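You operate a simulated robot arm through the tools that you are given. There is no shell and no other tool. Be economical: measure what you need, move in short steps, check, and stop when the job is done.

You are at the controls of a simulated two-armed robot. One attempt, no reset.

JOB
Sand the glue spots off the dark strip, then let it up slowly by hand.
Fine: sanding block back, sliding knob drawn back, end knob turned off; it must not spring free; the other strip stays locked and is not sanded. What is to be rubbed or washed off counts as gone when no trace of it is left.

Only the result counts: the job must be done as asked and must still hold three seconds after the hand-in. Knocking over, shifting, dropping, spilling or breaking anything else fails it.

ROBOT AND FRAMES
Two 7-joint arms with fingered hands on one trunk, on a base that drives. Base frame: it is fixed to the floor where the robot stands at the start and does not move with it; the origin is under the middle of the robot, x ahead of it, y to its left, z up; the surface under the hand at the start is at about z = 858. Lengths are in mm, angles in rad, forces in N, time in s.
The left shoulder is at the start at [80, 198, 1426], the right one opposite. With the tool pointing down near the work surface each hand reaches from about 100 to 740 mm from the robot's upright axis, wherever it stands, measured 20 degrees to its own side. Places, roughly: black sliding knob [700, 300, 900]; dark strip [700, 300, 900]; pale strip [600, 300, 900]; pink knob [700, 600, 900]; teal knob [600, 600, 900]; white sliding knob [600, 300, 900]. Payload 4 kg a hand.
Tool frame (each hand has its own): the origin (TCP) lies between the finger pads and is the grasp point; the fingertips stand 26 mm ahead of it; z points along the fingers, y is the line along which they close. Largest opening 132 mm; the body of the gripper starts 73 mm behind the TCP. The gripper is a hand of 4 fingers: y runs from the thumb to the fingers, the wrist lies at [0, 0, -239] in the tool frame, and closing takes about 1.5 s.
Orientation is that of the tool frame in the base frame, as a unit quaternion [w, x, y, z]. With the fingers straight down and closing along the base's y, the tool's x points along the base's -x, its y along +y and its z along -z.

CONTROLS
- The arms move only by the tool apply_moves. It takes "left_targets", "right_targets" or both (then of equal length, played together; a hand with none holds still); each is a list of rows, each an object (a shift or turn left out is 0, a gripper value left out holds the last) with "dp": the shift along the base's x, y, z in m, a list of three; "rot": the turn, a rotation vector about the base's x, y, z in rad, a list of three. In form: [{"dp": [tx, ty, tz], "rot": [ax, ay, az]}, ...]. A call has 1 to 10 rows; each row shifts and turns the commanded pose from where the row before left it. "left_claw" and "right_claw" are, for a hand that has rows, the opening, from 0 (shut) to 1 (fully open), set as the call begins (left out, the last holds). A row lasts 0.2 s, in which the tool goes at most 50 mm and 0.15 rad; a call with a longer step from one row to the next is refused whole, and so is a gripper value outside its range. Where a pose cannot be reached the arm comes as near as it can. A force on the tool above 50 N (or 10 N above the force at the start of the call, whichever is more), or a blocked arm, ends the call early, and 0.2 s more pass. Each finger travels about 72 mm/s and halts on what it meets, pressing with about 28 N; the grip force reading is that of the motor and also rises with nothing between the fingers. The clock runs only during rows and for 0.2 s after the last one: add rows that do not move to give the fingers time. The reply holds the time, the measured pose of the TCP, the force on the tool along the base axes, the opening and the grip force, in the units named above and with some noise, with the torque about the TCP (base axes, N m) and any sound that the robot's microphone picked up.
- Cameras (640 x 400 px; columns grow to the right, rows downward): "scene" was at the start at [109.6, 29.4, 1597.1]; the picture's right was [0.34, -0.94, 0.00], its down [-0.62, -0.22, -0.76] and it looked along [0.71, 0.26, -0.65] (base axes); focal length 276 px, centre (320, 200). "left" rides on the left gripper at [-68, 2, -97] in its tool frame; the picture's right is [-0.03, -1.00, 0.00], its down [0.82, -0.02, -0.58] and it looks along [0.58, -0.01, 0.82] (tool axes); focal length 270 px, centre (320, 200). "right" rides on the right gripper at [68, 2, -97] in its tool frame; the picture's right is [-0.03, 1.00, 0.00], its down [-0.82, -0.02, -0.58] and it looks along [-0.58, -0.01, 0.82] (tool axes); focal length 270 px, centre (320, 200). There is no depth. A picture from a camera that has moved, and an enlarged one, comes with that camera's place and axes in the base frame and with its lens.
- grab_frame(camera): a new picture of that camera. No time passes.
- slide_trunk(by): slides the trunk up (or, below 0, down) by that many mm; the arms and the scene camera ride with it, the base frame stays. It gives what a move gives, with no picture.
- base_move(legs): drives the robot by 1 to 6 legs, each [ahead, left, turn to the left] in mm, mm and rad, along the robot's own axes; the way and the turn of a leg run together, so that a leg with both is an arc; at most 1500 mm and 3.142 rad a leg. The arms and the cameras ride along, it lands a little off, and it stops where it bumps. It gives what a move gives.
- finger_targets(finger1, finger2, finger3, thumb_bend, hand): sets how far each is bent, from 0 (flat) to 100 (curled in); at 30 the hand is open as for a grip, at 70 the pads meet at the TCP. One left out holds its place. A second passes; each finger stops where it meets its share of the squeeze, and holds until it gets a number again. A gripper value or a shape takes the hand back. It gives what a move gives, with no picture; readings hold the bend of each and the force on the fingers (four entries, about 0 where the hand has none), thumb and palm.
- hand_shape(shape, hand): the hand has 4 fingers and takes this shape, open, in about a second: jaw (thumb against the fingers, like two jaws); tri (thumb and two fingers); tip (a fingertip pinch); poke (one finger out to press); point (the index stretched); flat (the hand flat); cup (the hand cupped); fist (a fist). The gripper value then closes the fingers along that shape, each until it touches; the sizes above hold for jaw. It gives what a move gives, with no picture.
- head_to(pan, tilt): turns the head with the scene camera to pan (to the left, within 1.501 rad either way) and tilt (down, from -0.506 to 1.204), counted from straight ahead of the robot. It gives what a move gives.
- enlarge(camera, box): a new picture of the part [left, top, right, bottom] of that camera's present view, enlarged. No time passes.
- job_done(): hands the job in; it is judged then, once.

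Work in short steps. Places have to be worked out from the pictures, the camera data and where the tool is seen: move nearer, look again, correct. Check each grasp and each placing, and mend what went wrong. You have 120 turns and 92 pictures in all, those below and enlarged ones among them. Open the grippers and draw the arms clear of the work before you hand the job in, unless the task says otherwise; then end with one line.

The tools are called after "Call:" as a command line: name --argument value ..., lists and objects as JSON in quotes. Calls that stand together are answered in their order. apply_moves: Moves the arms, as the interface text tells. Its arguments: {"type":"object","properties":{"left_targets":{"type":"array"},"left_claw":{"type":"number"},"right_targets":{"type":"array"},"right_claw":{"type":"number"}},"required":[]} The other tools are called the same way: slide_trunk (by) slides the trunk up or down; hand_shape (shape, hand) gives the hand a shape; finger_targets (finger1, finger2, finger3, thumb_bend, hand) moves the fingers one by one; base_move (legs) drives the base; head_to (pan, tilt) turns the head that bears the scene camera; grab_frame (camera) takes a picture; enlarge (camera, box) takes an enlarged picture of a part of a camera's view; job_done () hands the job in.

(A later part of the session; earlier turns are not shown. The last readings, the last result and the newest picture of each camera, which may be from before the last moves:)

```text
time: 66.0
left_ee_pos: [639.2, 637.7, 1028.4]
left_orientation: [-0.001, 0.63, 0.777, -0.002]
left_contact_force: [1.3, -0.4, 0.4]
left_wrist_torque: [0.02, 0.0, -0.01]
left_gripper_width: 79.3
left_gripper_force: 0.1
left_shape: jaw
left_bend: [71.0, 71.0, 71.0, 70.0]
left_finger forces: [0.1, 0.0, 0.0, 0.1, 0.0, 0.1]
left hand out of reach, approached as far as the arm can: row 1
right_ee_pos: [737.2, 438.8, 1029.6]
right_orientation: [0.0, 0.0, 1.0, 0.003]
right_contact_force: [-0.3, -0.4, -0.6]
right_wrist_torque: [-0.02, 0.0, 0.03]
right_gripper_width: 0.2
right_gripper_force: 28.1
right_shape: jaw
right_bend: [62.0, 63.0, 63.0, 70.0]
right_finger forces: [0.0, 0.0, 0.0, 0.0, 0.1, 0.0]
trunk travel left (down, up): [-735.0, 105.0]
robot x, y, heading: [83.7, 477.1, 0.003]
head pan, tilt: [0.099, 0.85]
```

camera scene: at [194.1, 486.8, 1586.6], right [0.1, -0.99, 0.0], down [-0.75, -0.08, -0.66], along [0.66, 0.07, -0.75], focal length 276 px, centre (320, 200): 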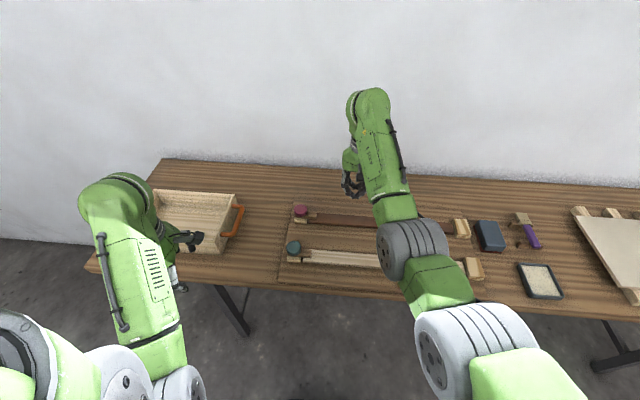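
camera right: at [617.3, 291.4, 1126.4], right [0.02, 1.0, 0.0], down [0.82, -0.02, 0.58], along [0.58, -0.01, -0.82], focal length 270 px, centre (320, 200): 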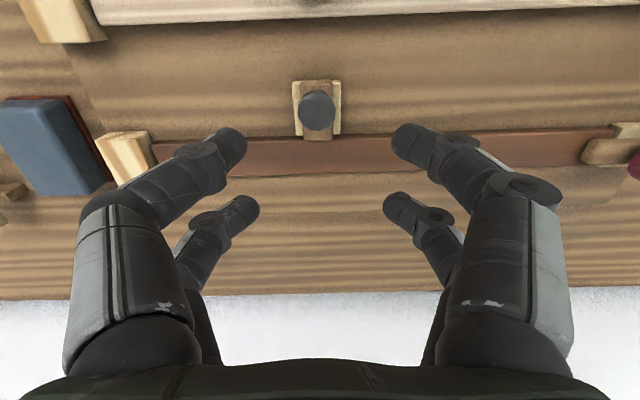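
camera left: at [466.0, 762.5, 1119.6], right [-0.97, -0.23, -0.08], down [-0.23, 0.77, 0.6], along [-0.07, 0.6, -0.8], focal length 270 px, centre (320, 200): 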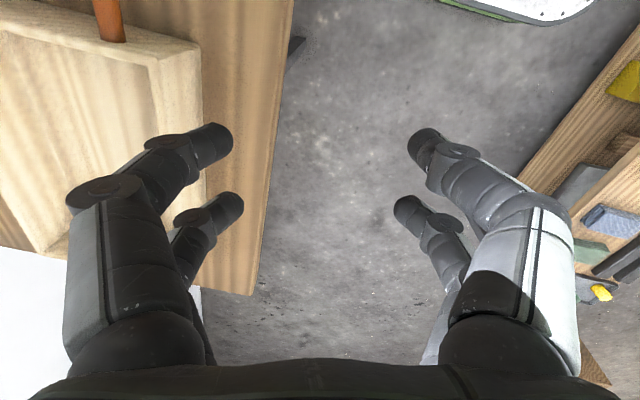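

Reachable now. I move the left hand over the pink knob and look.

Call:
apply_moves --left_targets '[{"dp": [0.035, -0.01, 0]}, {"dp": [0.035, -0.01, 0]}, {"dp": [0.028, -0.012, -0.02]}, {}]'

Call:
grab_frame --camera "left"

Call:
grab_frame --camera "scene"

```text
time: 67.0
left_ee_pos: [738.0, 604.9, 1011.2]
left_orientation: [-0.001, 0.631, 0.776, -0.003]
left_contact_force: [-0.1, 0.1, 0.0]
left_wrist_torque: [-0.03, -0.02, 0.04]
left_gripper_width: 79.4
left_gripper_force: 0.1
left_shape: jaw
left_bend: [71.0, 71.0, 71.0, 70.0]
left_finger forces: [0.0, 0.1, 0.0, 0.0, 0.0, 0.1]
right_ee_pos: [736.8, 440.7, 1030.7]
right_orientation: [0.0, 0.0, 1.0, 0.002]
right_contact_force: [0.7, 0.3, 0.5]
right_wrist_torque: [0.01, -0.03, 0.01]
right_gripper_width: 0.0
right_gripper_force: 28.0
right_shape: jaw
right_bend: [62.0, 63.0, 63.0, 70.0]
right_finger forces: [0.0, 0.0, 0.0, 0.0, 0.0, 0.0]
trunk travel left (down, up): [-735.0, 105.0]
robot x, y, heading: [87.4, 475.5, 0.002]
head pan, tilt: [0.099, 0.85]
```

```text
43 pictures are left
camera left: at [753.3, 536.5, 1106.6], right [-0.97, -0.23, 0.0], down [-0.19, 0.8, 0.58], along [-0.14, 0.56, -0.82], focal length 270 px, centre (320, 200)
```

left: 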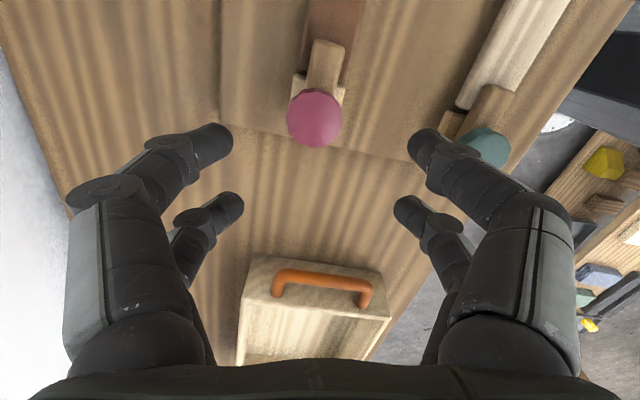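

```text
42 pictures are left
camera scene: at [193.6, 487.0, 1586.1], right [0.1, -0.99, 0.0], down [-0.75, -0.08, -0.66], along [0.66, 0.07, -0.75], focal length 276 px, centre (320, 200)
```

scene: 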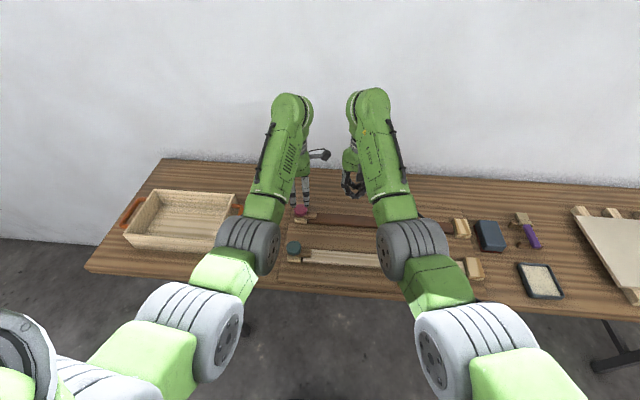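

The pink knob is at about (740.5, 600). I align and lower the left hand to straddle it.

Call:
apply_moves --left_targets '[{"dp": [0.0025, -0.005, -0.03]}, {"dp": [0, 0, -0.03]}, {"dp": [0, 0, -0.018]}, {}]'

Call:
grab_frame --camera "left"

```text
time: 68.0
left_ee_pos: [741.3, 597.0, 934.0]
left_orientation: [-0.002, 0.63, 0.776, -0.004]
left_contact_force: [-0.5, 0.1, 0.0]
left_wrist_torque: [0.0, 0.02, 0.0]
left_gripper_width: 79.5
left_gripper_force: 0.1
left_shape: jaw
left_bend: [71.0, 71.0, 71.0, 70.0]
left_finger forces: [0.1, 0.0, 0.0, 0.1, 0.0, 0.1]
right_ee_pos: [737.8, 440.1, 1030.3]
right_orientation: [0.001, 0.0, 1.0, 0.002]
right_contact_force: [-0.4, 0.4, 0.3]
right_wrist_torque: [-0.03, -0.01, -0.01]
right_gripper_width: 0.0
right_gripper_force: 27.8
right_shape: jaw
right_bend: [62.0, 63.0, 63.0, 70.0]
right_finger forces: [0.1, 0.1, 0.1, 0.0, 0.0, 0.0]
trunk travel left (down, up): [-735.0, 105.0]
robot x, y, heading: [84.0, 477.1, 0.003]
head pan, tilt: [0.099, 0.85]
```

```text
41 pictures are left
camera left: at [757.5, 530.0, 1030.0], right [-0.97, -0.23, 0.01], down [-0.18, 0.8, 0.58], along [-0.14, 0.56, -0.82], focal length 270 px, centre (320, 200)
```

left: 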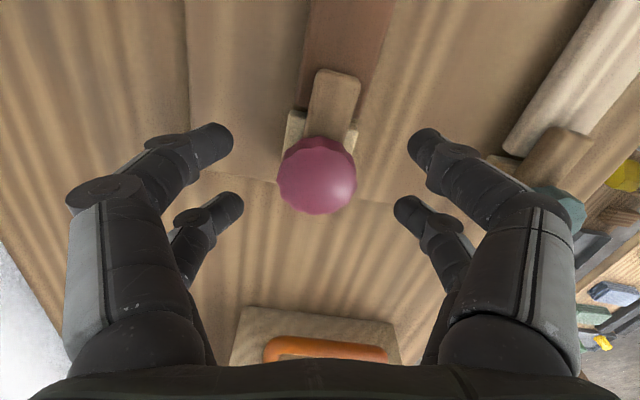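

Knob centred between the pads. I lower the left 12 mm and bring the right hand down to just above the strip.

Call:
apply_moves --left_targets '[{"dp": [0, 0.001, -0.006]}, {"dp": [0, 0, -0.006]}, {}, {}, {}]' --right_targets '[{"dp": [0, 0, -0.045]}, {"dp": [0, 0, -0.04]}, {"dp": [0, 0, -0.015]}, {"dp": [0, 0, -0.004]}, {}]'

Call:
grab_frame --camera "right"

```text
time: 69.2
left_ee_pos: [740.3, 598.3, 922.1]
left_orientation: [-0.001, 0.629, 0.777, -0.003]
left_contact_force: [-1.0, 0.2, -0.1]
left_wrist_torque: [0.03, 0.03, 0.0]
left_gripper_width: 79.5
left_gripper_force: 0.0
left_shape: jaw
left_bend: [71.0, 71.0, 71.0, 70.0]
left_finger forces: [0.0, 0.0, 0.1, 0.0, 0.0, 0.1]
right_ee_pos: [738.1, 440.7, 924.8]
right_orientation: [0.001, 0.0, 1.0, 0.002]
right_contact_force: [0.6, 0.0, -0.6]
right_wrist_torque: [-0.01, 0.0, -0.02]
right_gripper_width: 0.0
right_gripper_force: 27.9
right_shape: jaw
right_bend: [62.0, 63.0, 63.0, 70.0]
right_finger forces: [0.0, 0.0, 0.1, 0.0, 0.0, 0.0]
trunk travel left (down, up): [-735.0, 105.0]
robot x, y, heading: [86.1, 478.4, 0.0]
head pan, tilt: [0.099, 0.85]
```

```text
40 pictures are left
camera right: at [669.1, 441.0, 1023.3], right [0.03, 1.0, 0.0], down [0.82, -0.02, 0.58], along [0.58, -0.01, -0.82], focal length 270 px, centre (320, 200)
```

right: 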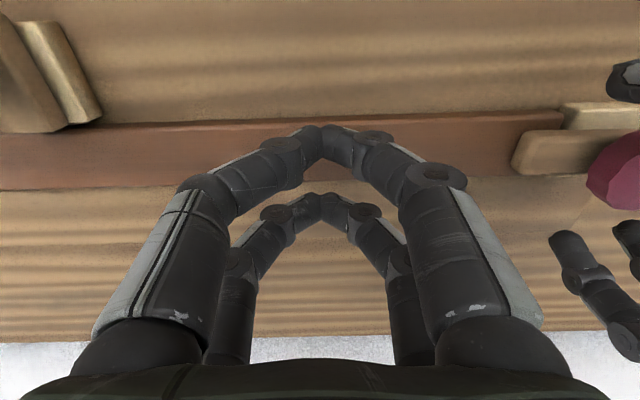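

The two finger pairs straddle the strip's edges, so I yaw the right hand ~0.9 rad to bring both pairs well onto the strip.

Call:
apply_moves --right_targets '[{"dp": [0, 0, 0.01], "rot": [0, 0, 0.145]}, {"rot": [0, 0, 0.145]}, {"rot": [0, 0, 0.145]}, {"rot": [0, 0, 0.145]}, {"rot": [0, 0, 0.145]}, {"rot": [0, 0, 0.145]}, {}]'

Call:
grab_frame --camera "right"

```text
time: 70.8
left_ee_pos: [739.8, 597.0, 921.8]
left_orientation: [-0.002, 0.631, 0.776, -0.003]
left_contact_force: [-0.7, 1.3, 0.2]
left_wrist_torque: [-0.01, 0.01, 0.01]
left_gripper_width: 79.3
left_gripper_force: 0.0
left_shape: jaw
left_bend: [71.0, 71.0, 71.0, 70.0]
left_finger forces: [0.0, 0.0, 0.0, 0.0, 0.1, 0.0]
right_ee_pos: [738.8, 438.9, 937.0]
right_orientation: [-0.001, -0.423, 0.906, 0.001]
right_contact_force: [1.1, -0.5, -0.3]
right_wrist_torque: [-0.02, -0.02, -0.02]
right_gripper_width: 0.1
right_gripper_force: 28.1
right_shape: jaw
right_bend: [62.0, 63.0, 63.0, 70.0]
right_finger forces: [0.0, 0.1, 0.0, 0.1, 0.0, 0.0]
trunk travel left (down, up): [-735.0, 105.0]
robot x, y, heading: [82.0, 479.1, -0.002]
head pan, tilt: [0.099, 0.85]
```

```text
39 pictures are left
camera right: at [692.1, 388.3, 1033.8], right [-0.75, 0.66, 0.0], down [0.54, 0.61, 0.58], along [0.38, 0.43, -0.82], focal length 270 px, centre (320, 200)
```

right: 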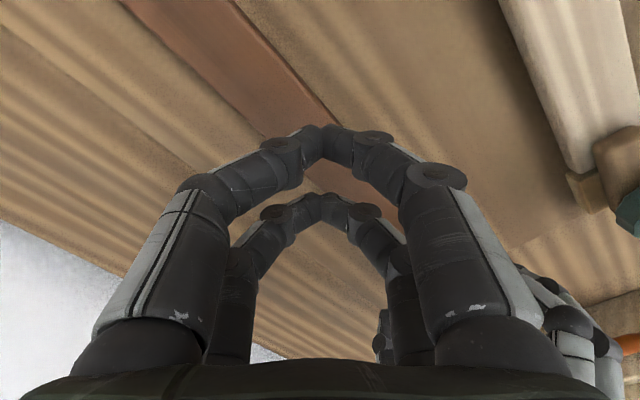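

Both pairs now over the strip (x 723 and 749). I lower to contact in small steps.

Call:
apply_moves --right_targets '[{"dp": [0, 0, -0.01]}, {"dp": [0, 0, -0.006]}, {"dp": [0, 0, -0.003]}, {}]'

Call:
apply_moves --right_targets '[{"dp": [0, 0, -0.003]}, {"dp": [0, 0, -0.003]}, {}]'

```text
time: 71.8
left_ee_pos: [741.0, 597.8, 920.3]
left_orientation: [-0.001, 0.631, 0.776, -0.003]
left_contact_force: [0.8, 0.8, 0.3]
left_wrist_torque: [0.03, -0.01, -0.02]
left_gripper_width: 79.1
left_gripper_force: 0.1
left_shape: jaw
left_bend: [71.0, 71.0, 71.0, 70.0]
left_finger forces: [0.0, 0.0, 0.1, 0.0, 0.1, 0.0]
right_ee_pos: [739.0, 439.5, 917.6]
right_orientation: [0.0, -0.421, 0.907, 0.001]
right_contact_force: [-0.5, -0.2, 0.5]
right_wrist_torque: [-0.01, -0.01, 0.02]
right_gripper_width: 0.0
right_gripper_force: 28.1
right_shape: jaw
right_bend: [62.0, 63.0, 63.0, 70.0]
right_finger forces: [0.0, 0.1, 0.1, 0.1, 0.0, 0.0]
trunk travel left (down, up): [-735.0, 105.0]
robot x, y, heading: [84.8, 478.6, 0.006]
head pan, tilt: [0.099, 0.85]
```

```text
time: 72.6
left_ee_pos: [739.8, 597.9, 920.6]
left_orientation: [-0.001, 0.63, 0.777, -0.003]
left_contact_force: [-0.3, 0.0, 0.7]
left_wrist_torque: [0.0, 0.01, 0.0]
left_gripper_width: 79.4
left_gripper_force: 0.1
left_shape: jaw
left_bend: [71.0, 71.0, 71.0, 70.0]
left_finger forces: [0.0, 0.0, 0.1, 0.0, 0.0, 0.0]
right_ee_pos: [737.8, 439.9, 911.7]
right_orientation: [-0.001, -0.421, 0.907, 0.002]
right_contact_force: [-0.4, 1.1, 0.1]
right_wrist_torque: [-0.03, -0.03, 0.01]
right_gripper_width: 0.0
right_gripper_force: 28.0
right_shape: jaw
right_bend: [62.0, 63.0, 63.0, 70.0]
right_finger forces: [0.0, 0.0, 0.0, 0.0, 0.0, 0.1]
trunk travel left (down, up): [-735.0, 105.0]
robot x, y, heading: [82.7, 478.6, 0.002]
head pan, tilt: [0.099, 0.85]
```

No contact yet at 912; lower more, gently.

Call:
apply_moves --right_targets '[{"dp": [0, 0, -0.003]}, {"dp": [0, 0, -0.003]}, {"dp": [0, 0, -0.002]}, {}]'

```text
time: 73.6
left_ee_pos: [739.2, 597.2, 922.2]
left_orientation: [-0.001, 0.63, 0.776, -0.003]
left_contact_force: [-1.0, 0.3, 0.2]
left_wrist_torque: [0.02, 0.01, -0.04]
left_gripper_width: 79.3
left_gripper_force: 0.1
left_shape: jaw
left_bend: [71.0, 71.0, 71.0, 70.0]
left_finger forces: [0.1, 0.0, 0.0, 0.0, 0.0, 0.0]
right_ee_pos: [737.6, 440.2, 901.9]
right_orientation: [-0.001, -0.422, 0.907, 0.002]
right_contact_force: [0.8, 0.4, 0.1]
right_wrist_torque: [0.01, -0.01, 0.02]
right_gripper_width: 0.0
right_gripper_force: 28.4
right_shape: jaw
right_bend: [62.0, 63.0, 63.0, 70.0]
right_finger forces: [0.0, 0.0, 0.0, 0.0, 0.1, 0.0]
trunk travel left (down, up): [-735.0, 105.0]
robot x, y, heading: [84.4, 479.2, 0.002]
head pan, tilt: [0.099, 0.85]
```

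Still none; I look at the fingertips from the scene and hand cameras before going further.

Call:
enlarge --camera "scene" --box '[280, 160, 400, 240]'

Call:
grab_frame --camera "right"

```text
5.00 times, centred on (340, 200) of scene
camera zoom: at [194.4, 486.9, 1586.0], right [0.1, -0.99, 0.0], down [-0.75, -0.08, -0.66], along [0.66, 0.07, -0.75], focal length 1380 px, centre (220, 200)
```

zoom: 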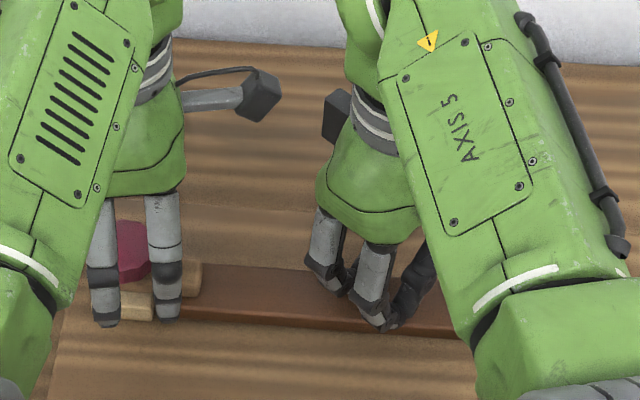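

```text
37 pictures are left
camera right: at [692.2, 388.9, 1000.3], right [-0.75, 0.66, 0.0], down [0.54, 0.61, 0.58], along [0.38, 0.43, -0.82], focal length 270 px, centre (320, 200)
```

right: 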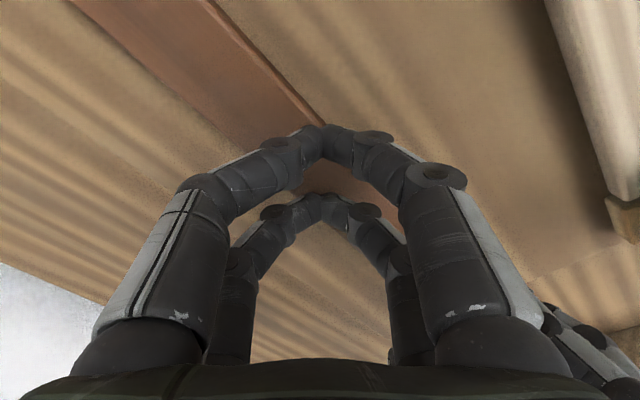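

The near tips line up with the strip's near edge; I shift 6 mm ahead (slightly raised) and lower again.

Call:
apply_moves --right_targets '[{"dp": [0, 0, 0.008]}, {"dp": [0.006, 0, 0]}, {"dp": [0, 0, -0.006]}, {"dp": [0, 0, -0.004]}, {"dp": [0, 0, -0.003]}, {"dp": [0, 0, -0.003]}, {}]'

```text
time: 75.2
left_ee_pos: [738.5, 597.6, 923.5]
left_orientation: [-0.001, 0.63, 0.777, -0.002]
left_contact_force: [-0.8, -0.2, 1.0]
left_wrist_torque: [0.0, 0.02, -0.02]
left_gripper_width: 79.4
left_gripper_force: 0.1
left_shape: jaw
left_bend: [71.0, 71.0, 71.0, 70.0]
left_finger forces: [0.0, 0.0, 0.0, 0.0, 0.0, 0.0]
right_ee_pos: [743.8, 440.7, 899.3]
right_orientation: [0.003, -0.421, 0.907, 0.001]
right_contact_force: [3.9, 0.5, 19.1]
right_wrist_torque: [-0.25, 0.1, 0.05]
right_gripper_width: 0.0
right_gripper_force: 28.1
right_shape: jaw
right_bend: [63.0, 63.0, 63.0, 70.0]
right_finger forces: [0.0, 0.1, 0.1, 0.0, 0.0, 0.1]
trunk travel left (down, up): [-735.0, 105.0]
robot x, y, heading: [88.0, 477.6, 0.001]
head pan, tilt: [0.099, 0.85]
```

Contact of 19 N. I verify that it is the strip being pressed and not the board.

Call:
enlarge --camera "scene" --box '[310, 190, 380, 240]'

Call:
enlarge --camera "right" --box '[240, 60, 400, 260]'

Call:
grab_frame --camera "left"

```text
8.00 times, centred on (345, 215) of scene
camera zoom: at [191.6, 487.3, 1586.4], right [0.1, -0.99, 0.0], down [-0.75, -0.08, -0.66], along [0.66, 0.07, -0.75], focal length 2207 px, centre (120, 80)
```

zoom: 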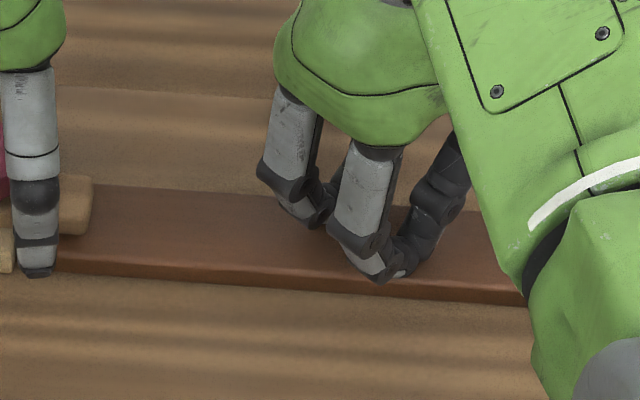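

```text
2.00 times, centred on (320, 160) of right
camera zoom: at [697.0, 388.8, 996.7], right [-0.75, 0.66, 0.0], down [0.54, 0.61, 0.58], along [0.39, 0.43, -0.81], focal length 541 px, centre (320, 280)
```

zoom: 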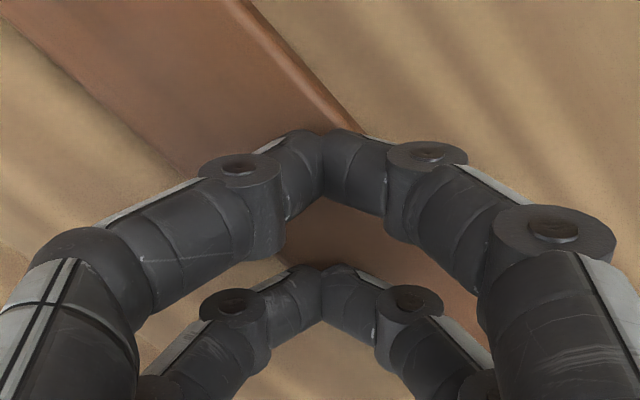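

```text
34 pictures are left
camera left: at [754.9, 531.0, 1019.5], right [-0.97, -0.23, 0.0], down [-0.19, 0.8, 0.58], along [-0.14, 0.56, -0.82], focal length 270 px, centre (320, 200)
```

left: 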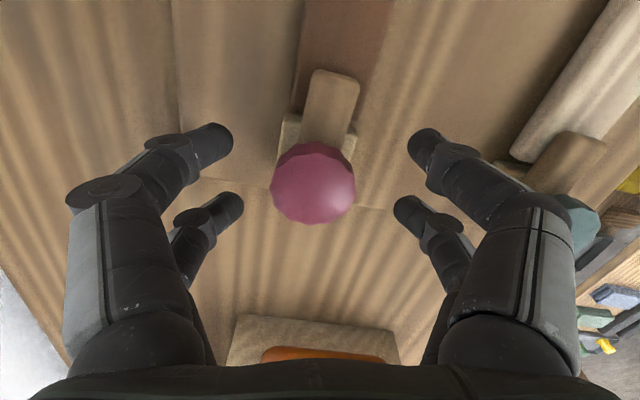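

The tips sit on the strip but near both edges. I lift, yaw another 0.6 rad so the pairs lie in line along the strip, and press again.

Call:
apply_moves --right_targets '[{"dp": [0, 0, 0.02]}, {"rot": [0, 0, 0.145]}, {"rot": [0, 0, 0.145]}, {"rot": [0, 0, 0.145]}, {"rot": [0, 0, 0.145]}, {}]'

Call:
enlarge --camera "right" --box '[200, 60, 440, 260]'

```text
time: 76.6
left_ee_pos: [740.3, 596.5, 922.2]
left_orientation: [-0.001, 0.63, 0.776, -0.004]
left_contact_force: [0.1, -0.1, 0.5]
left_wrist_torque: [-0.01, -0.02, 0.01]
left_gripper_width: 79.4
left_gripper_force: 0.1
left_shape: jaw
left_bend: [71.0, 71.0, 71.0, 70.0]
left_finger forces: [0.0, 0.0, 0.0, 0.0, 0.0, 0.0]
right_ee_pos: [744.0, 439.2, 915.9]
right_orientation: [-0.001, -0.664, 0.748, 0.001]
right_contact_force: [0.8, 0.5, 0.3]
right_wrist_torque: [0.01, 0.02, 0.01]
right_gripper_width: 0.0
right_gripper_force: 27.9
right_shape: jaw
right_bend: [63.0, 63.0, 63.0, 70.0]
right_finger forces: [0.1, 0.1, 0.0, 0.0, 0.0, 0.0]
trunk travel left (down, up): [-735.0, 105.0]
robot x, y, heading: [85.9, 480.6, 0.002]
head pan, tilt: [0.099, 0.85]
```

```text
2.00 times, centred on (320, 160) of right
camera zoom: at [733.0, 371.3, 1012.7], right [-0.99, 0.14, 0.0], down [0.12, 0.81, 0.58], along [0.08, 0.57, -0.82], focal length 541 px, centre (320, 280)
```

zoom: 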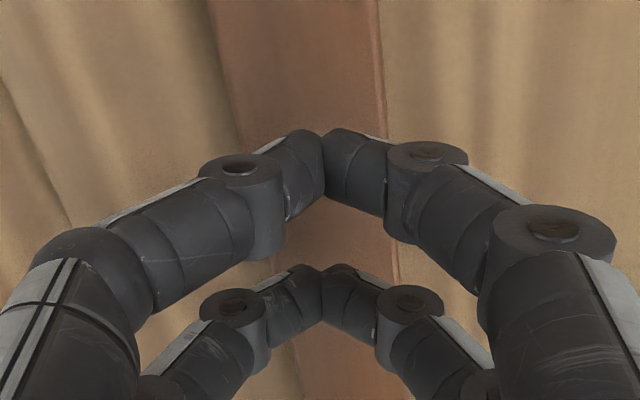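

Both fingertip pairs are centred on the strip. I lower to press.

Call:
apply_moves --right_targets '[{"dp": [0, 0, -0.01]}, {"dp": [0, 0, -0.006]}, {"dp": [0, 0, -0.004]}, {"dp": [0, 0, -0.003]}, {}]'

```text
time: 77.8
left_ee_pos: [737.3, 597.5, 923.6]
left_orientation: [0.0, 0.631, 0.776, -0.001]
left_contact_force: [0.1, -0.1, -0.1]
left_wrist_torque: [0.02, 0.0, -0.04]
left_gripper_width: 79.4
left_gripper_force: 0.1
left_shape: jaw
left_bend: [71.0, 71.0, 71.0, 70.0]
left_finger forces: [0.1, 0.0, 0.0, 0.1, 0.0, 0.1]
right_ee_pos: [742.6, 438.8, 899.6]
right_orientation: [0.003, -0.663, 0.749, -0.003]
right_contact_force: [3.7, -3.6, 29.7]
right_wrist_torque: [-0.48, -0.12, 0.0]
right_gripper_width: 0.0
right_gripper_force: 28.4
right_shape: jaw
right_bend: [64.0, 63.0, 63.0, 70.0]
right_finger forces: [0.0, 0.0, 0.0, 0.0, 0.0, 0.1]
trunk travel left (down, up): [-735.0, 105.0]
robot x, y, heading: [87.8, 480.8, 0.002]
head pan, tilt: [0.099, 0.85]
```

30 N on the strip. I recentre the left hand (+3 mm x, +3 mm y) and close on the pink knob.

Call:
apply_moves --left_targets '[{"dp": [0.003, 0.003, 0]}, {}, {}, {}, {}, {}]' --left_claw 0.0

Call:
grab_frame --camera "left"

```text
time: 79.2
left_ee_pos: [742.4, 601.3, 923.6]
left_orientation: [-0.001, 0.63, 0.776, -0.002]
left_contact_force: [4.5, 0.2, -4.9]
left_wrist_torque: [0.02, -0.17, -0.04]
left_gripper_width: 15.3
left_gripper_force: 28.0
left_shape: jaw
left_bend: [72.0, 73.0, 73.0, 71.0]
left_finger forces: [24.8, 29.9, 27.8, 0.0, 20.2, 0.0]
right_ee_pos: [743.2, 439.4, 900.1]
right_orientation: [0.004, -0.663, 0.748, -0.001]
right_contact_force: [3.0, -7.8, 40.1]
right_wrist_torque: [-0.7, -0.09, 0.02]
right_gripper_width: 0.1
right_gripper_force: 27.9
right_shape: jaw
right_bend: [64.0, 63.0, 63.0, 70.0]
right_finger forces: [0.0, 0.0, 0.1, 0.0, 0.0, 0.0]
trunk travel left (down, up): [-735.0, 105.0]
robot x, y, heading: [86.3, 476.0, 0.001]
head pan, tilt: [0.099, 0.85]
```

```text
32 pictures are left
camera left: at [757.5, 533.9, 1019.4], right [-0.97, -0.23, 0.0], down [-0.19, 0.8, 0.58], along [-0.13, 0.56, -0.82], focal length 270 px, centre (320, 200)
```

left: 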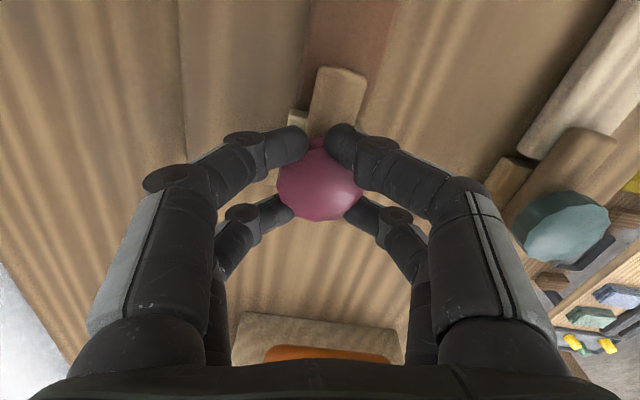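

Knob gripped on four contacts. I ease the right press by 2 mm (it crept to 40 N) and start turning the knob clockwise a little.

Call:
apply_moves --left_targets '[{}, {"rot": [0, 0, -0.07]}, {"rot": [0, 0, -0.07]}, {"rot": [0, 0, -0.07]}, {}]' --right_targets '[{"dp": [0, 0, 0.002]}, {}, {}, {}, {}]'

Call:
grab_frame --camera "left"

```text
time: 80.4
left_ee_pos: [739.8, 600.7, 923.0]
left_orientation: [0.0, 0.709, 0.706, -0.002]
left_contact_force: [2.1, -2.2, 0.6]
left_wrist_torque: [-0.03, -0.14, -0.02]
left_gripper_width: 15.2
left_gripper_force: 28.3
left_shape: jaw
left_bend: [72.0, 73.0, 73.0, 71.0]
left_finger forces: [26.1, 29.9, 29.2, 0.0, 21.1, 0.1]
right_ee_pos: [743.0, 440.2, 898.9]
right_orientation: [0.001, -0.663, 0.749, -0.001]
right_contact_force: [5.6, -2.8, 32.3]
right_wrist_torque: [-0.41, -0.17, 0.0]
right_gripper_width: 0.1
right_gripper_force: 28.2
right_shape: jaw
right_bend: [64.0, 63.0, 63.0, 70.0]
right_finger forces: [0.0, 0.1, 0.0, 0.0, 0.0, 0.0]
trunk travel left (down, up): [-735.0, 105.0]
robot x, y, heading: [84.7, 479.2, 0.002]
head pan, tilt: [0.099, 0.85]
```

```text
31 pictures are left
camera left: at [742.8, 532.0, 1019.2], right [-1.0, -0.02, 0.0], down [-0.02, 0.82, 0.58], along [-0.01, 0.58, -0.82], focal length 270 px, centre (320, 200)
```

left: 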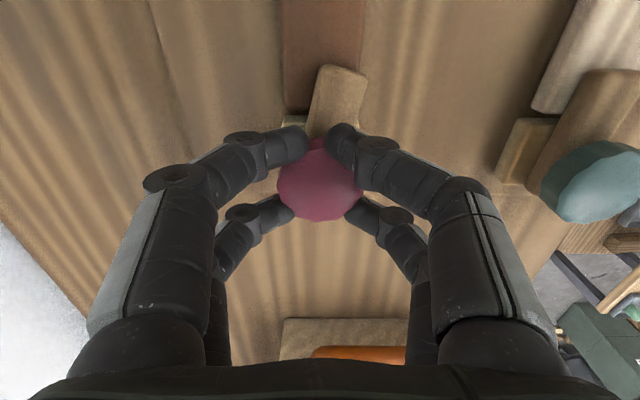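

The tongue turns with the hand, with hardly any torque. I continue clockwise 0.6 rad, watching the right hand's force.

Call:
apply_moves --left_targets '[{"rot": [0, 0, -0.1]}, {"rot": [0, 0, -0.1]}, {"rot": [0, 0, -0.1]}, {"rot": [0, 0, -0.1]}, {"rot": [0, 0, -0.1]}, {"rot": [0, 0, -0.1]}, {}]'

Call:
grab_frame --camera "left"

```text
time: 82.0
left_ee_pos: [739.7, 601.2, 923.2]
left_orientation: [-0.002, 0.886, 0.464, -0.002]
left_contact_force: [-4.1, -3.4, -3.7]
left_wrist_torque: [-0.09, 0.05, 0.0]
left_gripper_width: 14.8
left_gripper_force: 27.9
left_shape: jaw
left_bend: [72.0, 73.0, 73.0, 71.0]
left_finger forces: [27.5, 29.9, 30.0, 0.0, 22.1, 0.0]
right_ee_pos: [742.2, 439.0, 899.0]
right_orientation: [0.002, -0.662, 0.749, 0.0]
right_contact_force: [7.9, -0.6, 30.7]
right_wrist_torque: [-0.36, -0.23, 0.05]
right_gripper_width: 0.0
right_gripper_force: 28.1
right_shape: jaw
right_bend: [64.0, 63.0, 63.0, 70.0]
right_finger forces: [0.0, 0.1, 0.0, 0.0, 0.1, 0.1]
trunk travel left (down, up): [-735.0, 105.0]
robot x, y, heading: [87.8, 481.1, -0.005]
head pan, tilt: [0.099, 0.85]
```

```text
30 pictures are left
camera left: at [702.5, 543.0, 1019.3], right [-0.84, 0.55, 0.01], down [0.45, 0.68, 0.58], along [0.31, 0.48, -0.82], focal length 270 px, centre (320, 200)
```

left: 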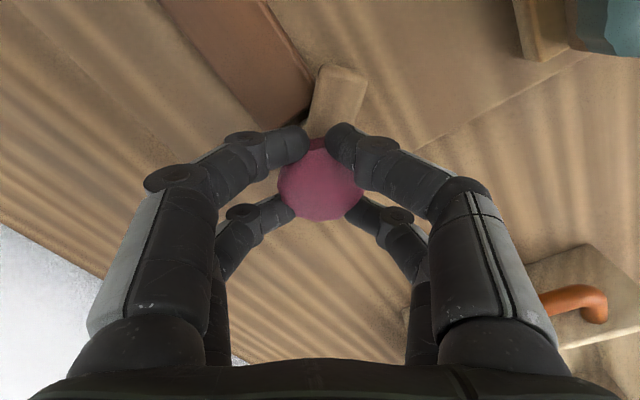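

The tongue has turned ~46° and is nearly off the strip. I continue to 90°.

Call:
apply_moves --left_targets '[{"rot": [0, 0, -0.095]}, {"rot": [0, 0, -0.095]}, {"rot": [0, 0, -0.095]}, {"rot": [0, 0, -0.095]}, {"rot": [0, 0, -0.095]}, {"rot": [0, 0, -0.095]}, {"rot": [0, 0, -0.095]}, {"rot": [0, 0, -0.095]}, {}]'

Call:
grab_frame --camera "left"

```text
time: 84.0
left_ee_pos: [738.9, 603.0, 923.7]
left_orientation: [-0.003, 0.995, 0.104, 0.0]
left_contact_force: [-19.8, 5.4, -6.4]
left_wrist_torque: [0.13, 0.36, 0.03]
left_gripper_width: 14.4
left_gripper_force: 27.4
left_shape: jaw
left_bend: [72.0, 73.0, 73.0, 71.0]
left_finger forces: [33.1, 29.0, 29.8, 0.0, 25.1, 0.0]
right_ee_pos: [741.2, 439.7, 899.0]
right_orientation: [0.001, -0.663, 0.748, -0.002]
right_contact_force: [7.8, -4.2, 27.1]
right_wrist_torque: [-0.29, -0.27, 0.05]
right_gripper_width: 0.0
right_gripper_force: 28.0
right_shape: jaw
right_bend: [64.0, 63.0, 63.0, 70.0]
right_finger forces: [0.1, 0.1, 0.0, 0.1, 0.0, 0.0]
trunk travel left (down, up): [-735.0, 105.0]
robot x, y, heading: [85.5, 479.9, -0.001]
head pan, tilt: [0.099, 0.85]
```

```text
29 pictures are left
camera left: at [671.8, 584.9, 1019.3], right [-0.23, 0.97, 0.01], down [0.8, 0.19, 0.58], along [0.56, 0.14, -0.82], focal length 270 px, centre (320, 200)
```

left: 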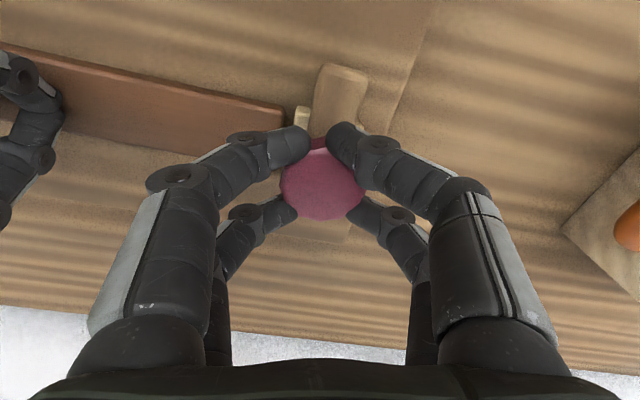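

Turned 90°; the tongue points toward the robot and the strip is clear, held by the right hand. I open the left partly and raise it away.

Call:
apply_moves --left_targets '[{}, {}, {}, {}]' --left_claw 0.45

Call:
apply_moves --left_targets '[{"dp": [0, 0, 0.02]}, {"dp": [0, 0, 0.04]}, {"dp": [0, 0.02, 0.045]}, {"dp": [0, 0.045, 0.02]}, {"dp": [0, 0.045, 0]}, {"dp": [-0.02, 0.045, 0]}, {"dp": [-0.02, 0.045, 0]}, {}]'

Call:
grab_frame --camera "scene"

```text
time: 85.0
left_ee_pos: [739.0, 600.8, 924.6]
left_orientation: [-0.003, 0.995, 0.103, 0.001]
left_contact_force: [-0.3, -0.1, 0.2]
left_wrist_torque: [0.01, 0.01, 0.0]
left_gripper_width: 59.1
left_gripper_force: 0.0
left_shape: jaw
left_bend: [73.0, 73.0, 73.0, 70.0]
left_finger forces: [0.0, 0.0, 0.0, 0.1, 0.0, 0.0]
right_ee_pos: [741.8, 439.9, 899.8]
right_orientation: [0.002, -0.663, 0.748, 0.0]
right_contact_force: [-0.6, -0.1, 31.6]
right_wrist_torque: [-0.26, 0.02, -0.01]
right_gripper_width: 0.0
right_gripper_force: 28.0
right_shape: jaw
right_bend: [64.0, 63.0, 63.0, 70.0]
right_finger forces: [0.1, 0.1, 0.1, 0.1, 0.0, 0.1]
trunk travel left (down, up): [-735.0, 105.0]
robot x, y, heading: [88.5, 476.0, 0.001]
head pan, tilt: [0.099, 0.85]
```

```text
time: 86.8
left_ee_pos: [696.2, 800.3, 1047.5]
left_orientation: [-0.002, 0.995, 0.105, 0.001]
left_contact_force: [0.2, 0.0, 0.5]
left_wrist_torque: [-0.01, 0.0, 0.0]
left_gripper_width: 59.0
left_gripper_force: 0.1
left_shape: jaw
left_bend: [73.0, 73.0, 73.0, 70.0]
left_finger forces: [0.0, 0.0, 0.1, 0.0, 0.0, 0.0]
right_ee_pos: [741.9, 439.8, 899.1]
right_orientation: [0.002, -0.664, 0.748, 0.0]
right_contact_force: [0.4, 2.4, 32.2]
right_wrist_torque: [-0.23, 0.03, -0.02]
right_gripper_width: 0.0
right_gripper_force: 28.0
right_shape: jaw
right_bend: [64.0, 63.0, 63.0, 70.0]
right_finger forces: [0.1, 0.1, 0.0, 0.1, 0.1, 0.1]
trunk travel left (down, up): [-735.0, 105.0]
robot x, y, heading: [86.9, 475.1, 0.001]
head pan, tilt: [0.099, 0.85]
```

```text
28 pictures are left
camera scene: at [188.1, 486.7, 1586.5], right [0.1, -0.99, 0.0], down [-0.74, -0.08, -0.66], along [0.66, 0.07, -0.75], focal length 276 px, centre (320, 200)
```

scene: 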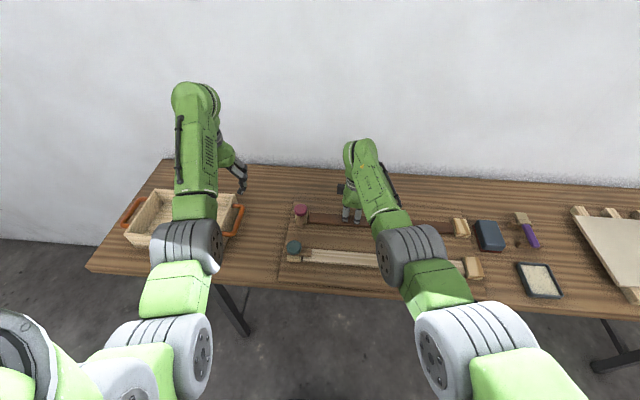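

The strip is held by the right hand alone. I now raise the hand very slowly (≈5–10 mm/s), following the strip up.

Call:
apply_moves --right_targets '[{"dp": [0, 0, 0.0015]}, {"dp": [0, 0, 0.0015]}, {"dp": [0, 0, 0.0015]}, {"dp": [0, 0, 0.0015]}, {"dp": [0, 0, 0.0015]}, {"dp": [0, 0, 0.0015]}]'

Call:
apply_moves --right_targets '[{"dp": [0, 0, 0.0015]}, {"dp": [0, 0, 0.0015]}, {"dp": [0, 0, 0.0015]}, {"dp": [0, 0, 0.0015]}, {"dp": [0, 0, 0.0015]}, {"dp": [0, 0, 0.0015]}]'

Call:
enlarge --camera "scene" --box '[280, 170, 480, 280]'

```text
time: 88.2
left_ee_pos: [698.1, 799.7, 1045.1]
left_orientation: [-0.003, 0.995, 0.104, -0.001]
left_contact_force: [-0.6, -0.4, -0.5]
left_wrist_torque: [-0.01, 0.01, 0.04]
left_gripper_width: 58.8
left_gripper_force: 0.0
left_shape: jaw
left_bend: [73.0, 73.0, 73.0, 70.0]
left_finger forces: [0.0, 0.0, 0.0, 0.0, 0.1, 0.0]
right_ee_pos: [742.2, 439.4, 902.5]
right_orientation: [-0.003, -0.663, 0.749, 0.002]
right_contact_force: [-1.3, 0.2, 5.2]
right_wrist_torque: [0.14, 0.05, 0.04]
right_gripper_width: 0.0
right_gripper_force: 28.3
right_shape: jaw
right_bend: [64.0, 63.0, 63.0, 70.0]
right_finger forces: [0.0, 0.0, 0.0, 0.0, 0.0, 0.0]
trunk travel left (down, up): [-735.0, 105.0]
robot x, y, heading: [84.9, 483.1, 0.001]
head pan, tilt: [0.099, 0.85]
```

```text
time: 89.6
left_ee_pos: [698.9, 798.9, 1044.1]
left_orientation: [-0.003, 0.995, 0.103, 0.0]
left_contact_force: [-0.1, -0.4, 0.5]
left_wrist_torque: [0.02, -0.04, -0.04]
left_gripper_width: 59.0
left_gripper_force: 0.1
left_shape: jaw
left_bend: [73.0, 73.0, 73.0, 70.0]
left_finger forces: [0.1, 0.1, 0.0, 0.0, 0.0, 0.1]
right_ee_pos: [742.4, 440.5, 913.6]
right_orientation: [-0.001, -0.663, 0.749, 0.001]
right_contact_force: [-1.0, -0.6, 1.8]
right_wrist_torque: [0.07, 0.03, 0.02]
right_gripper_width: 0.0
right_gripper_force: 27.6
right_shape: jaw
right_bend: [64.0, 63.0, 63.0, 70.0]
right_finger forces: [0.0, 0.0, 0.0, 0.0, 0.0, 0.0]
trunk travel left (down, up): [-735.0, 105.0]
robot x, y, heading: [85.7, 476.1, -0.003]
head pan, tilt: [0.099, 0.85]
```

```text
3.20 times, centred on (380, 225) of scene
camera zoom: at [193.8, 486.7, 1586.0], right [0.1, -0.99, 0.0], down [-0.75, -0.08, -0.66], along [0.66, 0.07, -0.75], focal length 883 px, centre (128, 120)
```

zoom: 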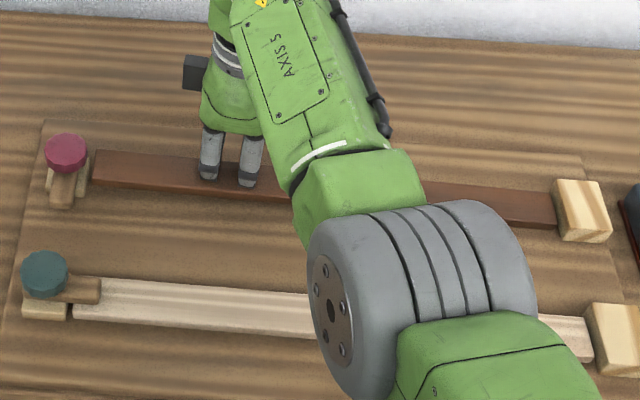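

The strip follows (contact ≈2–5 N). I continue at the same slow pace.

Call:
apply_moves --right_targets '[{"dp": [0, 0, 0.0015]}, {"dp": [0, 0, 0.0015]}, {"dp": [0, 0, 0.0015]}, {"dp": [0, 0, 0.0015]}, {"dp": [0, 0, 0.0015]}, {"dp": [0, 0, 0.0015]}, {"dp": [0, 0, 0.0015]}, {"dp": [0, 0, 0.0015]}]'

Call:
enlarge --camera "scene" --box '[280, 170, 480, 280]'

```text
time: 91.4
left_ee_pos: [700.4, 798.4, 1044.3]
left_orientation: [-0.003, 0.995, 0.103, -0.001]
left_contact_force: [-1.2, 0.1, 0.6]
left_wrist_torque: [0.02, 0.0, 0.0]
left_gripper_width: 59.0
left_gripper_force: 0.0
left_shape: jaw
left_bend: [73.0, 73.0, 73.0, 70.0]
left_finger forces: [0.0, 0.1, 0.0, 0.0, 0.0, 0.0]
right_ee_pos: [743.6, 439.6, 924.2]
right_orientation: [0.0, -0.662, 0.749, 0.001]
right_contact_force: [-0.5, -0.1, 1.9]
right_wrist_torque: [0.02, -0.02, -0.01]
right_gripper_width: 0.2
right_gripper_force: 28.3
right_shape: jaw
right_bend: [64.0, 63.0, 63.0, 70.0]
right_finger forces: [0.1, 0.0, 0.0, 0.0, 0.0, 0.0]
trunk travel left (down, up): [-735.0, 105.0]
robot x, y, heading: [84.7, 478.1, 0.004]
head pan, tilt: [0.099, 0.85]
```

```text
3.20 times, centred on (380, 225) of scene
camera zoom: at [194.0, 486.8, 1586.0], right [0.1, -0.99, 0.0], down [-0.75, -0.08, -0.66], along [0.66, 0.07, -0.75], focal length 883 px, centre (128, 120)
```

zoom: 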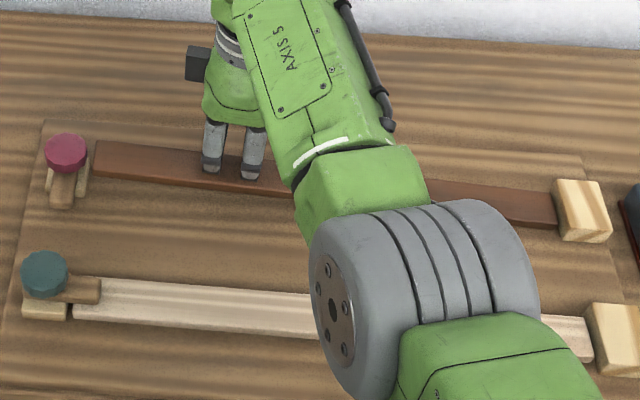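

The strip's end is rising with the hand. I go on, 20 mm per call.

Call:
apply_moves --right_targets '[{"dp": [0, 0, 0.002]}, {"dp": [0, 0, 0.002]}, {"dp": [0, 0, 0.002]}, {"dp": [0, 0, 0.002]}, {"dp": [0, 0, 0.002]}, {"dp": [0, 0, 0.002]}, {"dp": [0, 0, 0.002]}, {"dp": [0, 0, 0.002]}, {"dp": [0, 0, 0.002]}, {"dp": [0, 0, 0.002]}]'

Call:
apply_moves --right_targets '[{"dp": [0, 0, 0.002]}, {"dp": [0, 0, 0.002]}, {"dp": [0, 0, 0.002]}, {"dp": [0, 0, 0.002]}, {"dp": [0, 0, 0.002]}, {"dp": [0, 0, 0.002]}, {"dp": [0, 0, 0.002]}, {"dp": [0, 0, 0.002]}, {"dp": [0, 0, 0.002]}, {"dp": [0, 0, 0.002]}]'

Call:
enlarge --camera "scene" --box '[280, 170, 480, 280]'

```text
time: 93.6
left_ee_pos: [699.9, 799.4, 1044.8]
left_orientation: [-0.003, 0.995, 0.104, -0.001]
left_contact_force: [-0.7, -0.4, 0.0]
left_wrist_torque: [0.0, -0.02, 0.03]
left_gripper_width: 59.4
left_gripper_force: 0.0
left_shape: jaw
left_bend: [73.0, 73.0, 73.0, 70.0]
left_finger forces: [0.0, 0.0, 0.1, 0.0, 0.1, 0.0]
right_ee_pos: [744.1, 439.5, 945.4]
right_orientation: [-0.001, -0.662, 0.749, 0.002]
right_contact_force: [0.8, -0.4, -0.2]
right_wrist_torque: [0.01, 0.01, -0.02]
right_gripper_width: 0.3
right_gripper_force: 28.3
right_shape: jaw
right_bend: [64.0, 63.0, 63.0, 70.0]
right_finger forces: [0.0, 0.0, 0.0, 0.0, 0.1, 0.0]
trunk travel left (down, up): [-735.0, 105.0]
robot x, y, heading: [88.8, 476.3, -0.002]
head pan, tilt: [0.099, 0.85]
```

```text
time: 95.8
left_ee_pos: [699.3, 799.3, 1045.2]
left_orientation: [-0.003, 0.995, 0.104, 0.0]
left_contact_force: [-0.3, 0.4, 0.1]
left_wrist_torque: [-0.02, 0.01, 0.01]
left_gripper_width: 59.3
left_gripper_force: 0.0
left_shape: jaw
left_bend: [73.0, 73.0, 73.0, 70.0]
left_finger forces: [0.0, 0.0, 0.1, 0.0, 0.0, 0.1]
right_ee_pos: [743.0, 438.8, 965.3]
right_orientation: [-0.001, -0.663, 0.748, 0.001]
right_contact_force: [0.2, 0.3, 0.0]
right_wrist_torque: [0.02, 0.01, 0.01]
right_gripper_width: 0.0
right_gripper_force: 28.5
right_shape: jaw
right_bend: [64.0, 63.0, 63.0, 70.0]
right_finger forces: [0.0, 0.0, 0.0, 0.1, 0.1, 0.0]
trunk travel left (down, up): [-735.0, 105.0]
robot x, y, heading: [86.8, 477.6, 0.001]
head pan, tilt: [0.099, 0.85]
```

```text
3.20 times, centred on (380, 225) of scene
camera zoom: at [194.4, 487.0, 1586.0], right [0.1, -0.99, 0.0], down [-0.75, -0.08, -0.66], along [0.66, 0.07, -0.75], focal length 883 px, centre (128, 120)
```

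zoom: 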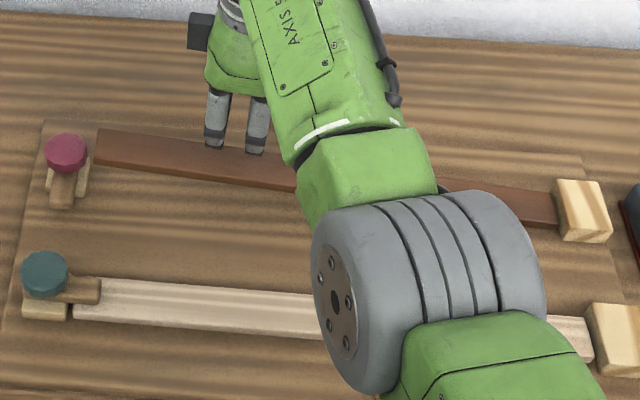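

Contact force is zero now: the strip has likely reached its free rest. I raise a bit more slowly and compare.

Call:
apply_moves --right_targets '[{"dp": [0, 0, 0.003]}, {"dp": [0, 0, 0.003]}, {"dp": [0, 0, 0.003]}, {"dp": [0, 0, 0.003]}, {"dp": [0, 0, 0.003]}, {"dp": [0, 0, 0.003]}, {"dp": [0, 0, 0.003]}, {"dp": [0, 0, 0.003]}]'

Call:
enlarge --camera "scene" --box '[280, 170, 480, 280]'

Call:
enlarge --camera "right" --box '[120, 0, 520, 250]'

```text
time: 97.6
left_ee_pos: [699.8, 799.3, 1045.0]
left_orientation: [-0.003, 0.995, 0.103, -0.001]
left_contact_force: [-0.1, 0.5, 0.8]
left_wrist_torque: [0.0, -0.04, -0.01]
left_gripper_width: 59.1
left_gripper_force: 0.1
left_shape: jaw
left_bend: [73.0, 73.0, 73.0, 70.0]
left_finger forces: [0.0, 0.0, 0.1, 0.0, 0.1, 0.1]
right_ee_pos: [743.1, 438.9, 989.0]
right_orientation: [-0.001, -0.664, 0.748, 0.001]
right_contact_force: [0.2, 0.1, 0.1]
right_wrist_torque: [0.01, -0.02, 0.04]
right_gripper_width: 0.0
right_gripper_force: 27.8
right_shape: jaw
right_bend: [64.0, 63.0, 63.0, 70.0]
right_finger forces: [0.1, 0.0, 0.1, 0.0, 0.1, 0.1]
trunk travel left (down, up): [-735.0, 105.0]
robot x, y, heading: [87.3, 480.3, 0.0]
head pan, tilt: [0.099, 0.85]
```

```text
3.20 times, centred on (380, 225) of scene
camera zoom: at [194.3, 487.0, 1586.0], right [0.1, -0.99, 0.0], down [-0.75, -0.08, -0.66], along [0.66, 0.07, -0.75], focal length 883 px, centre (128, 120)
```

zoom: 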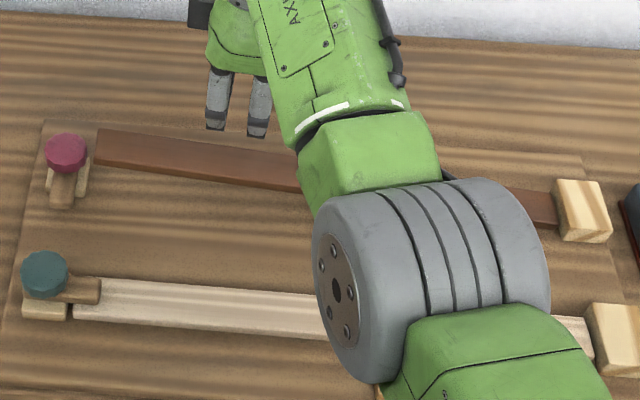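

```text
1.60 times, centred on (320, 125) of right
camera zoom: at [732.3, 372.1, 1086.7], right [-0.99, 0.15, 0.0], down [0.12, 0.81, 0.58], along [0.08, 0.57, -0.82], focal length 432 px, centre (320, 320)
```

zoom: 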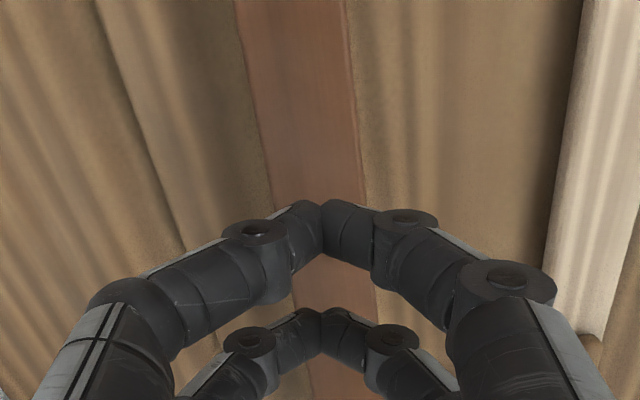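

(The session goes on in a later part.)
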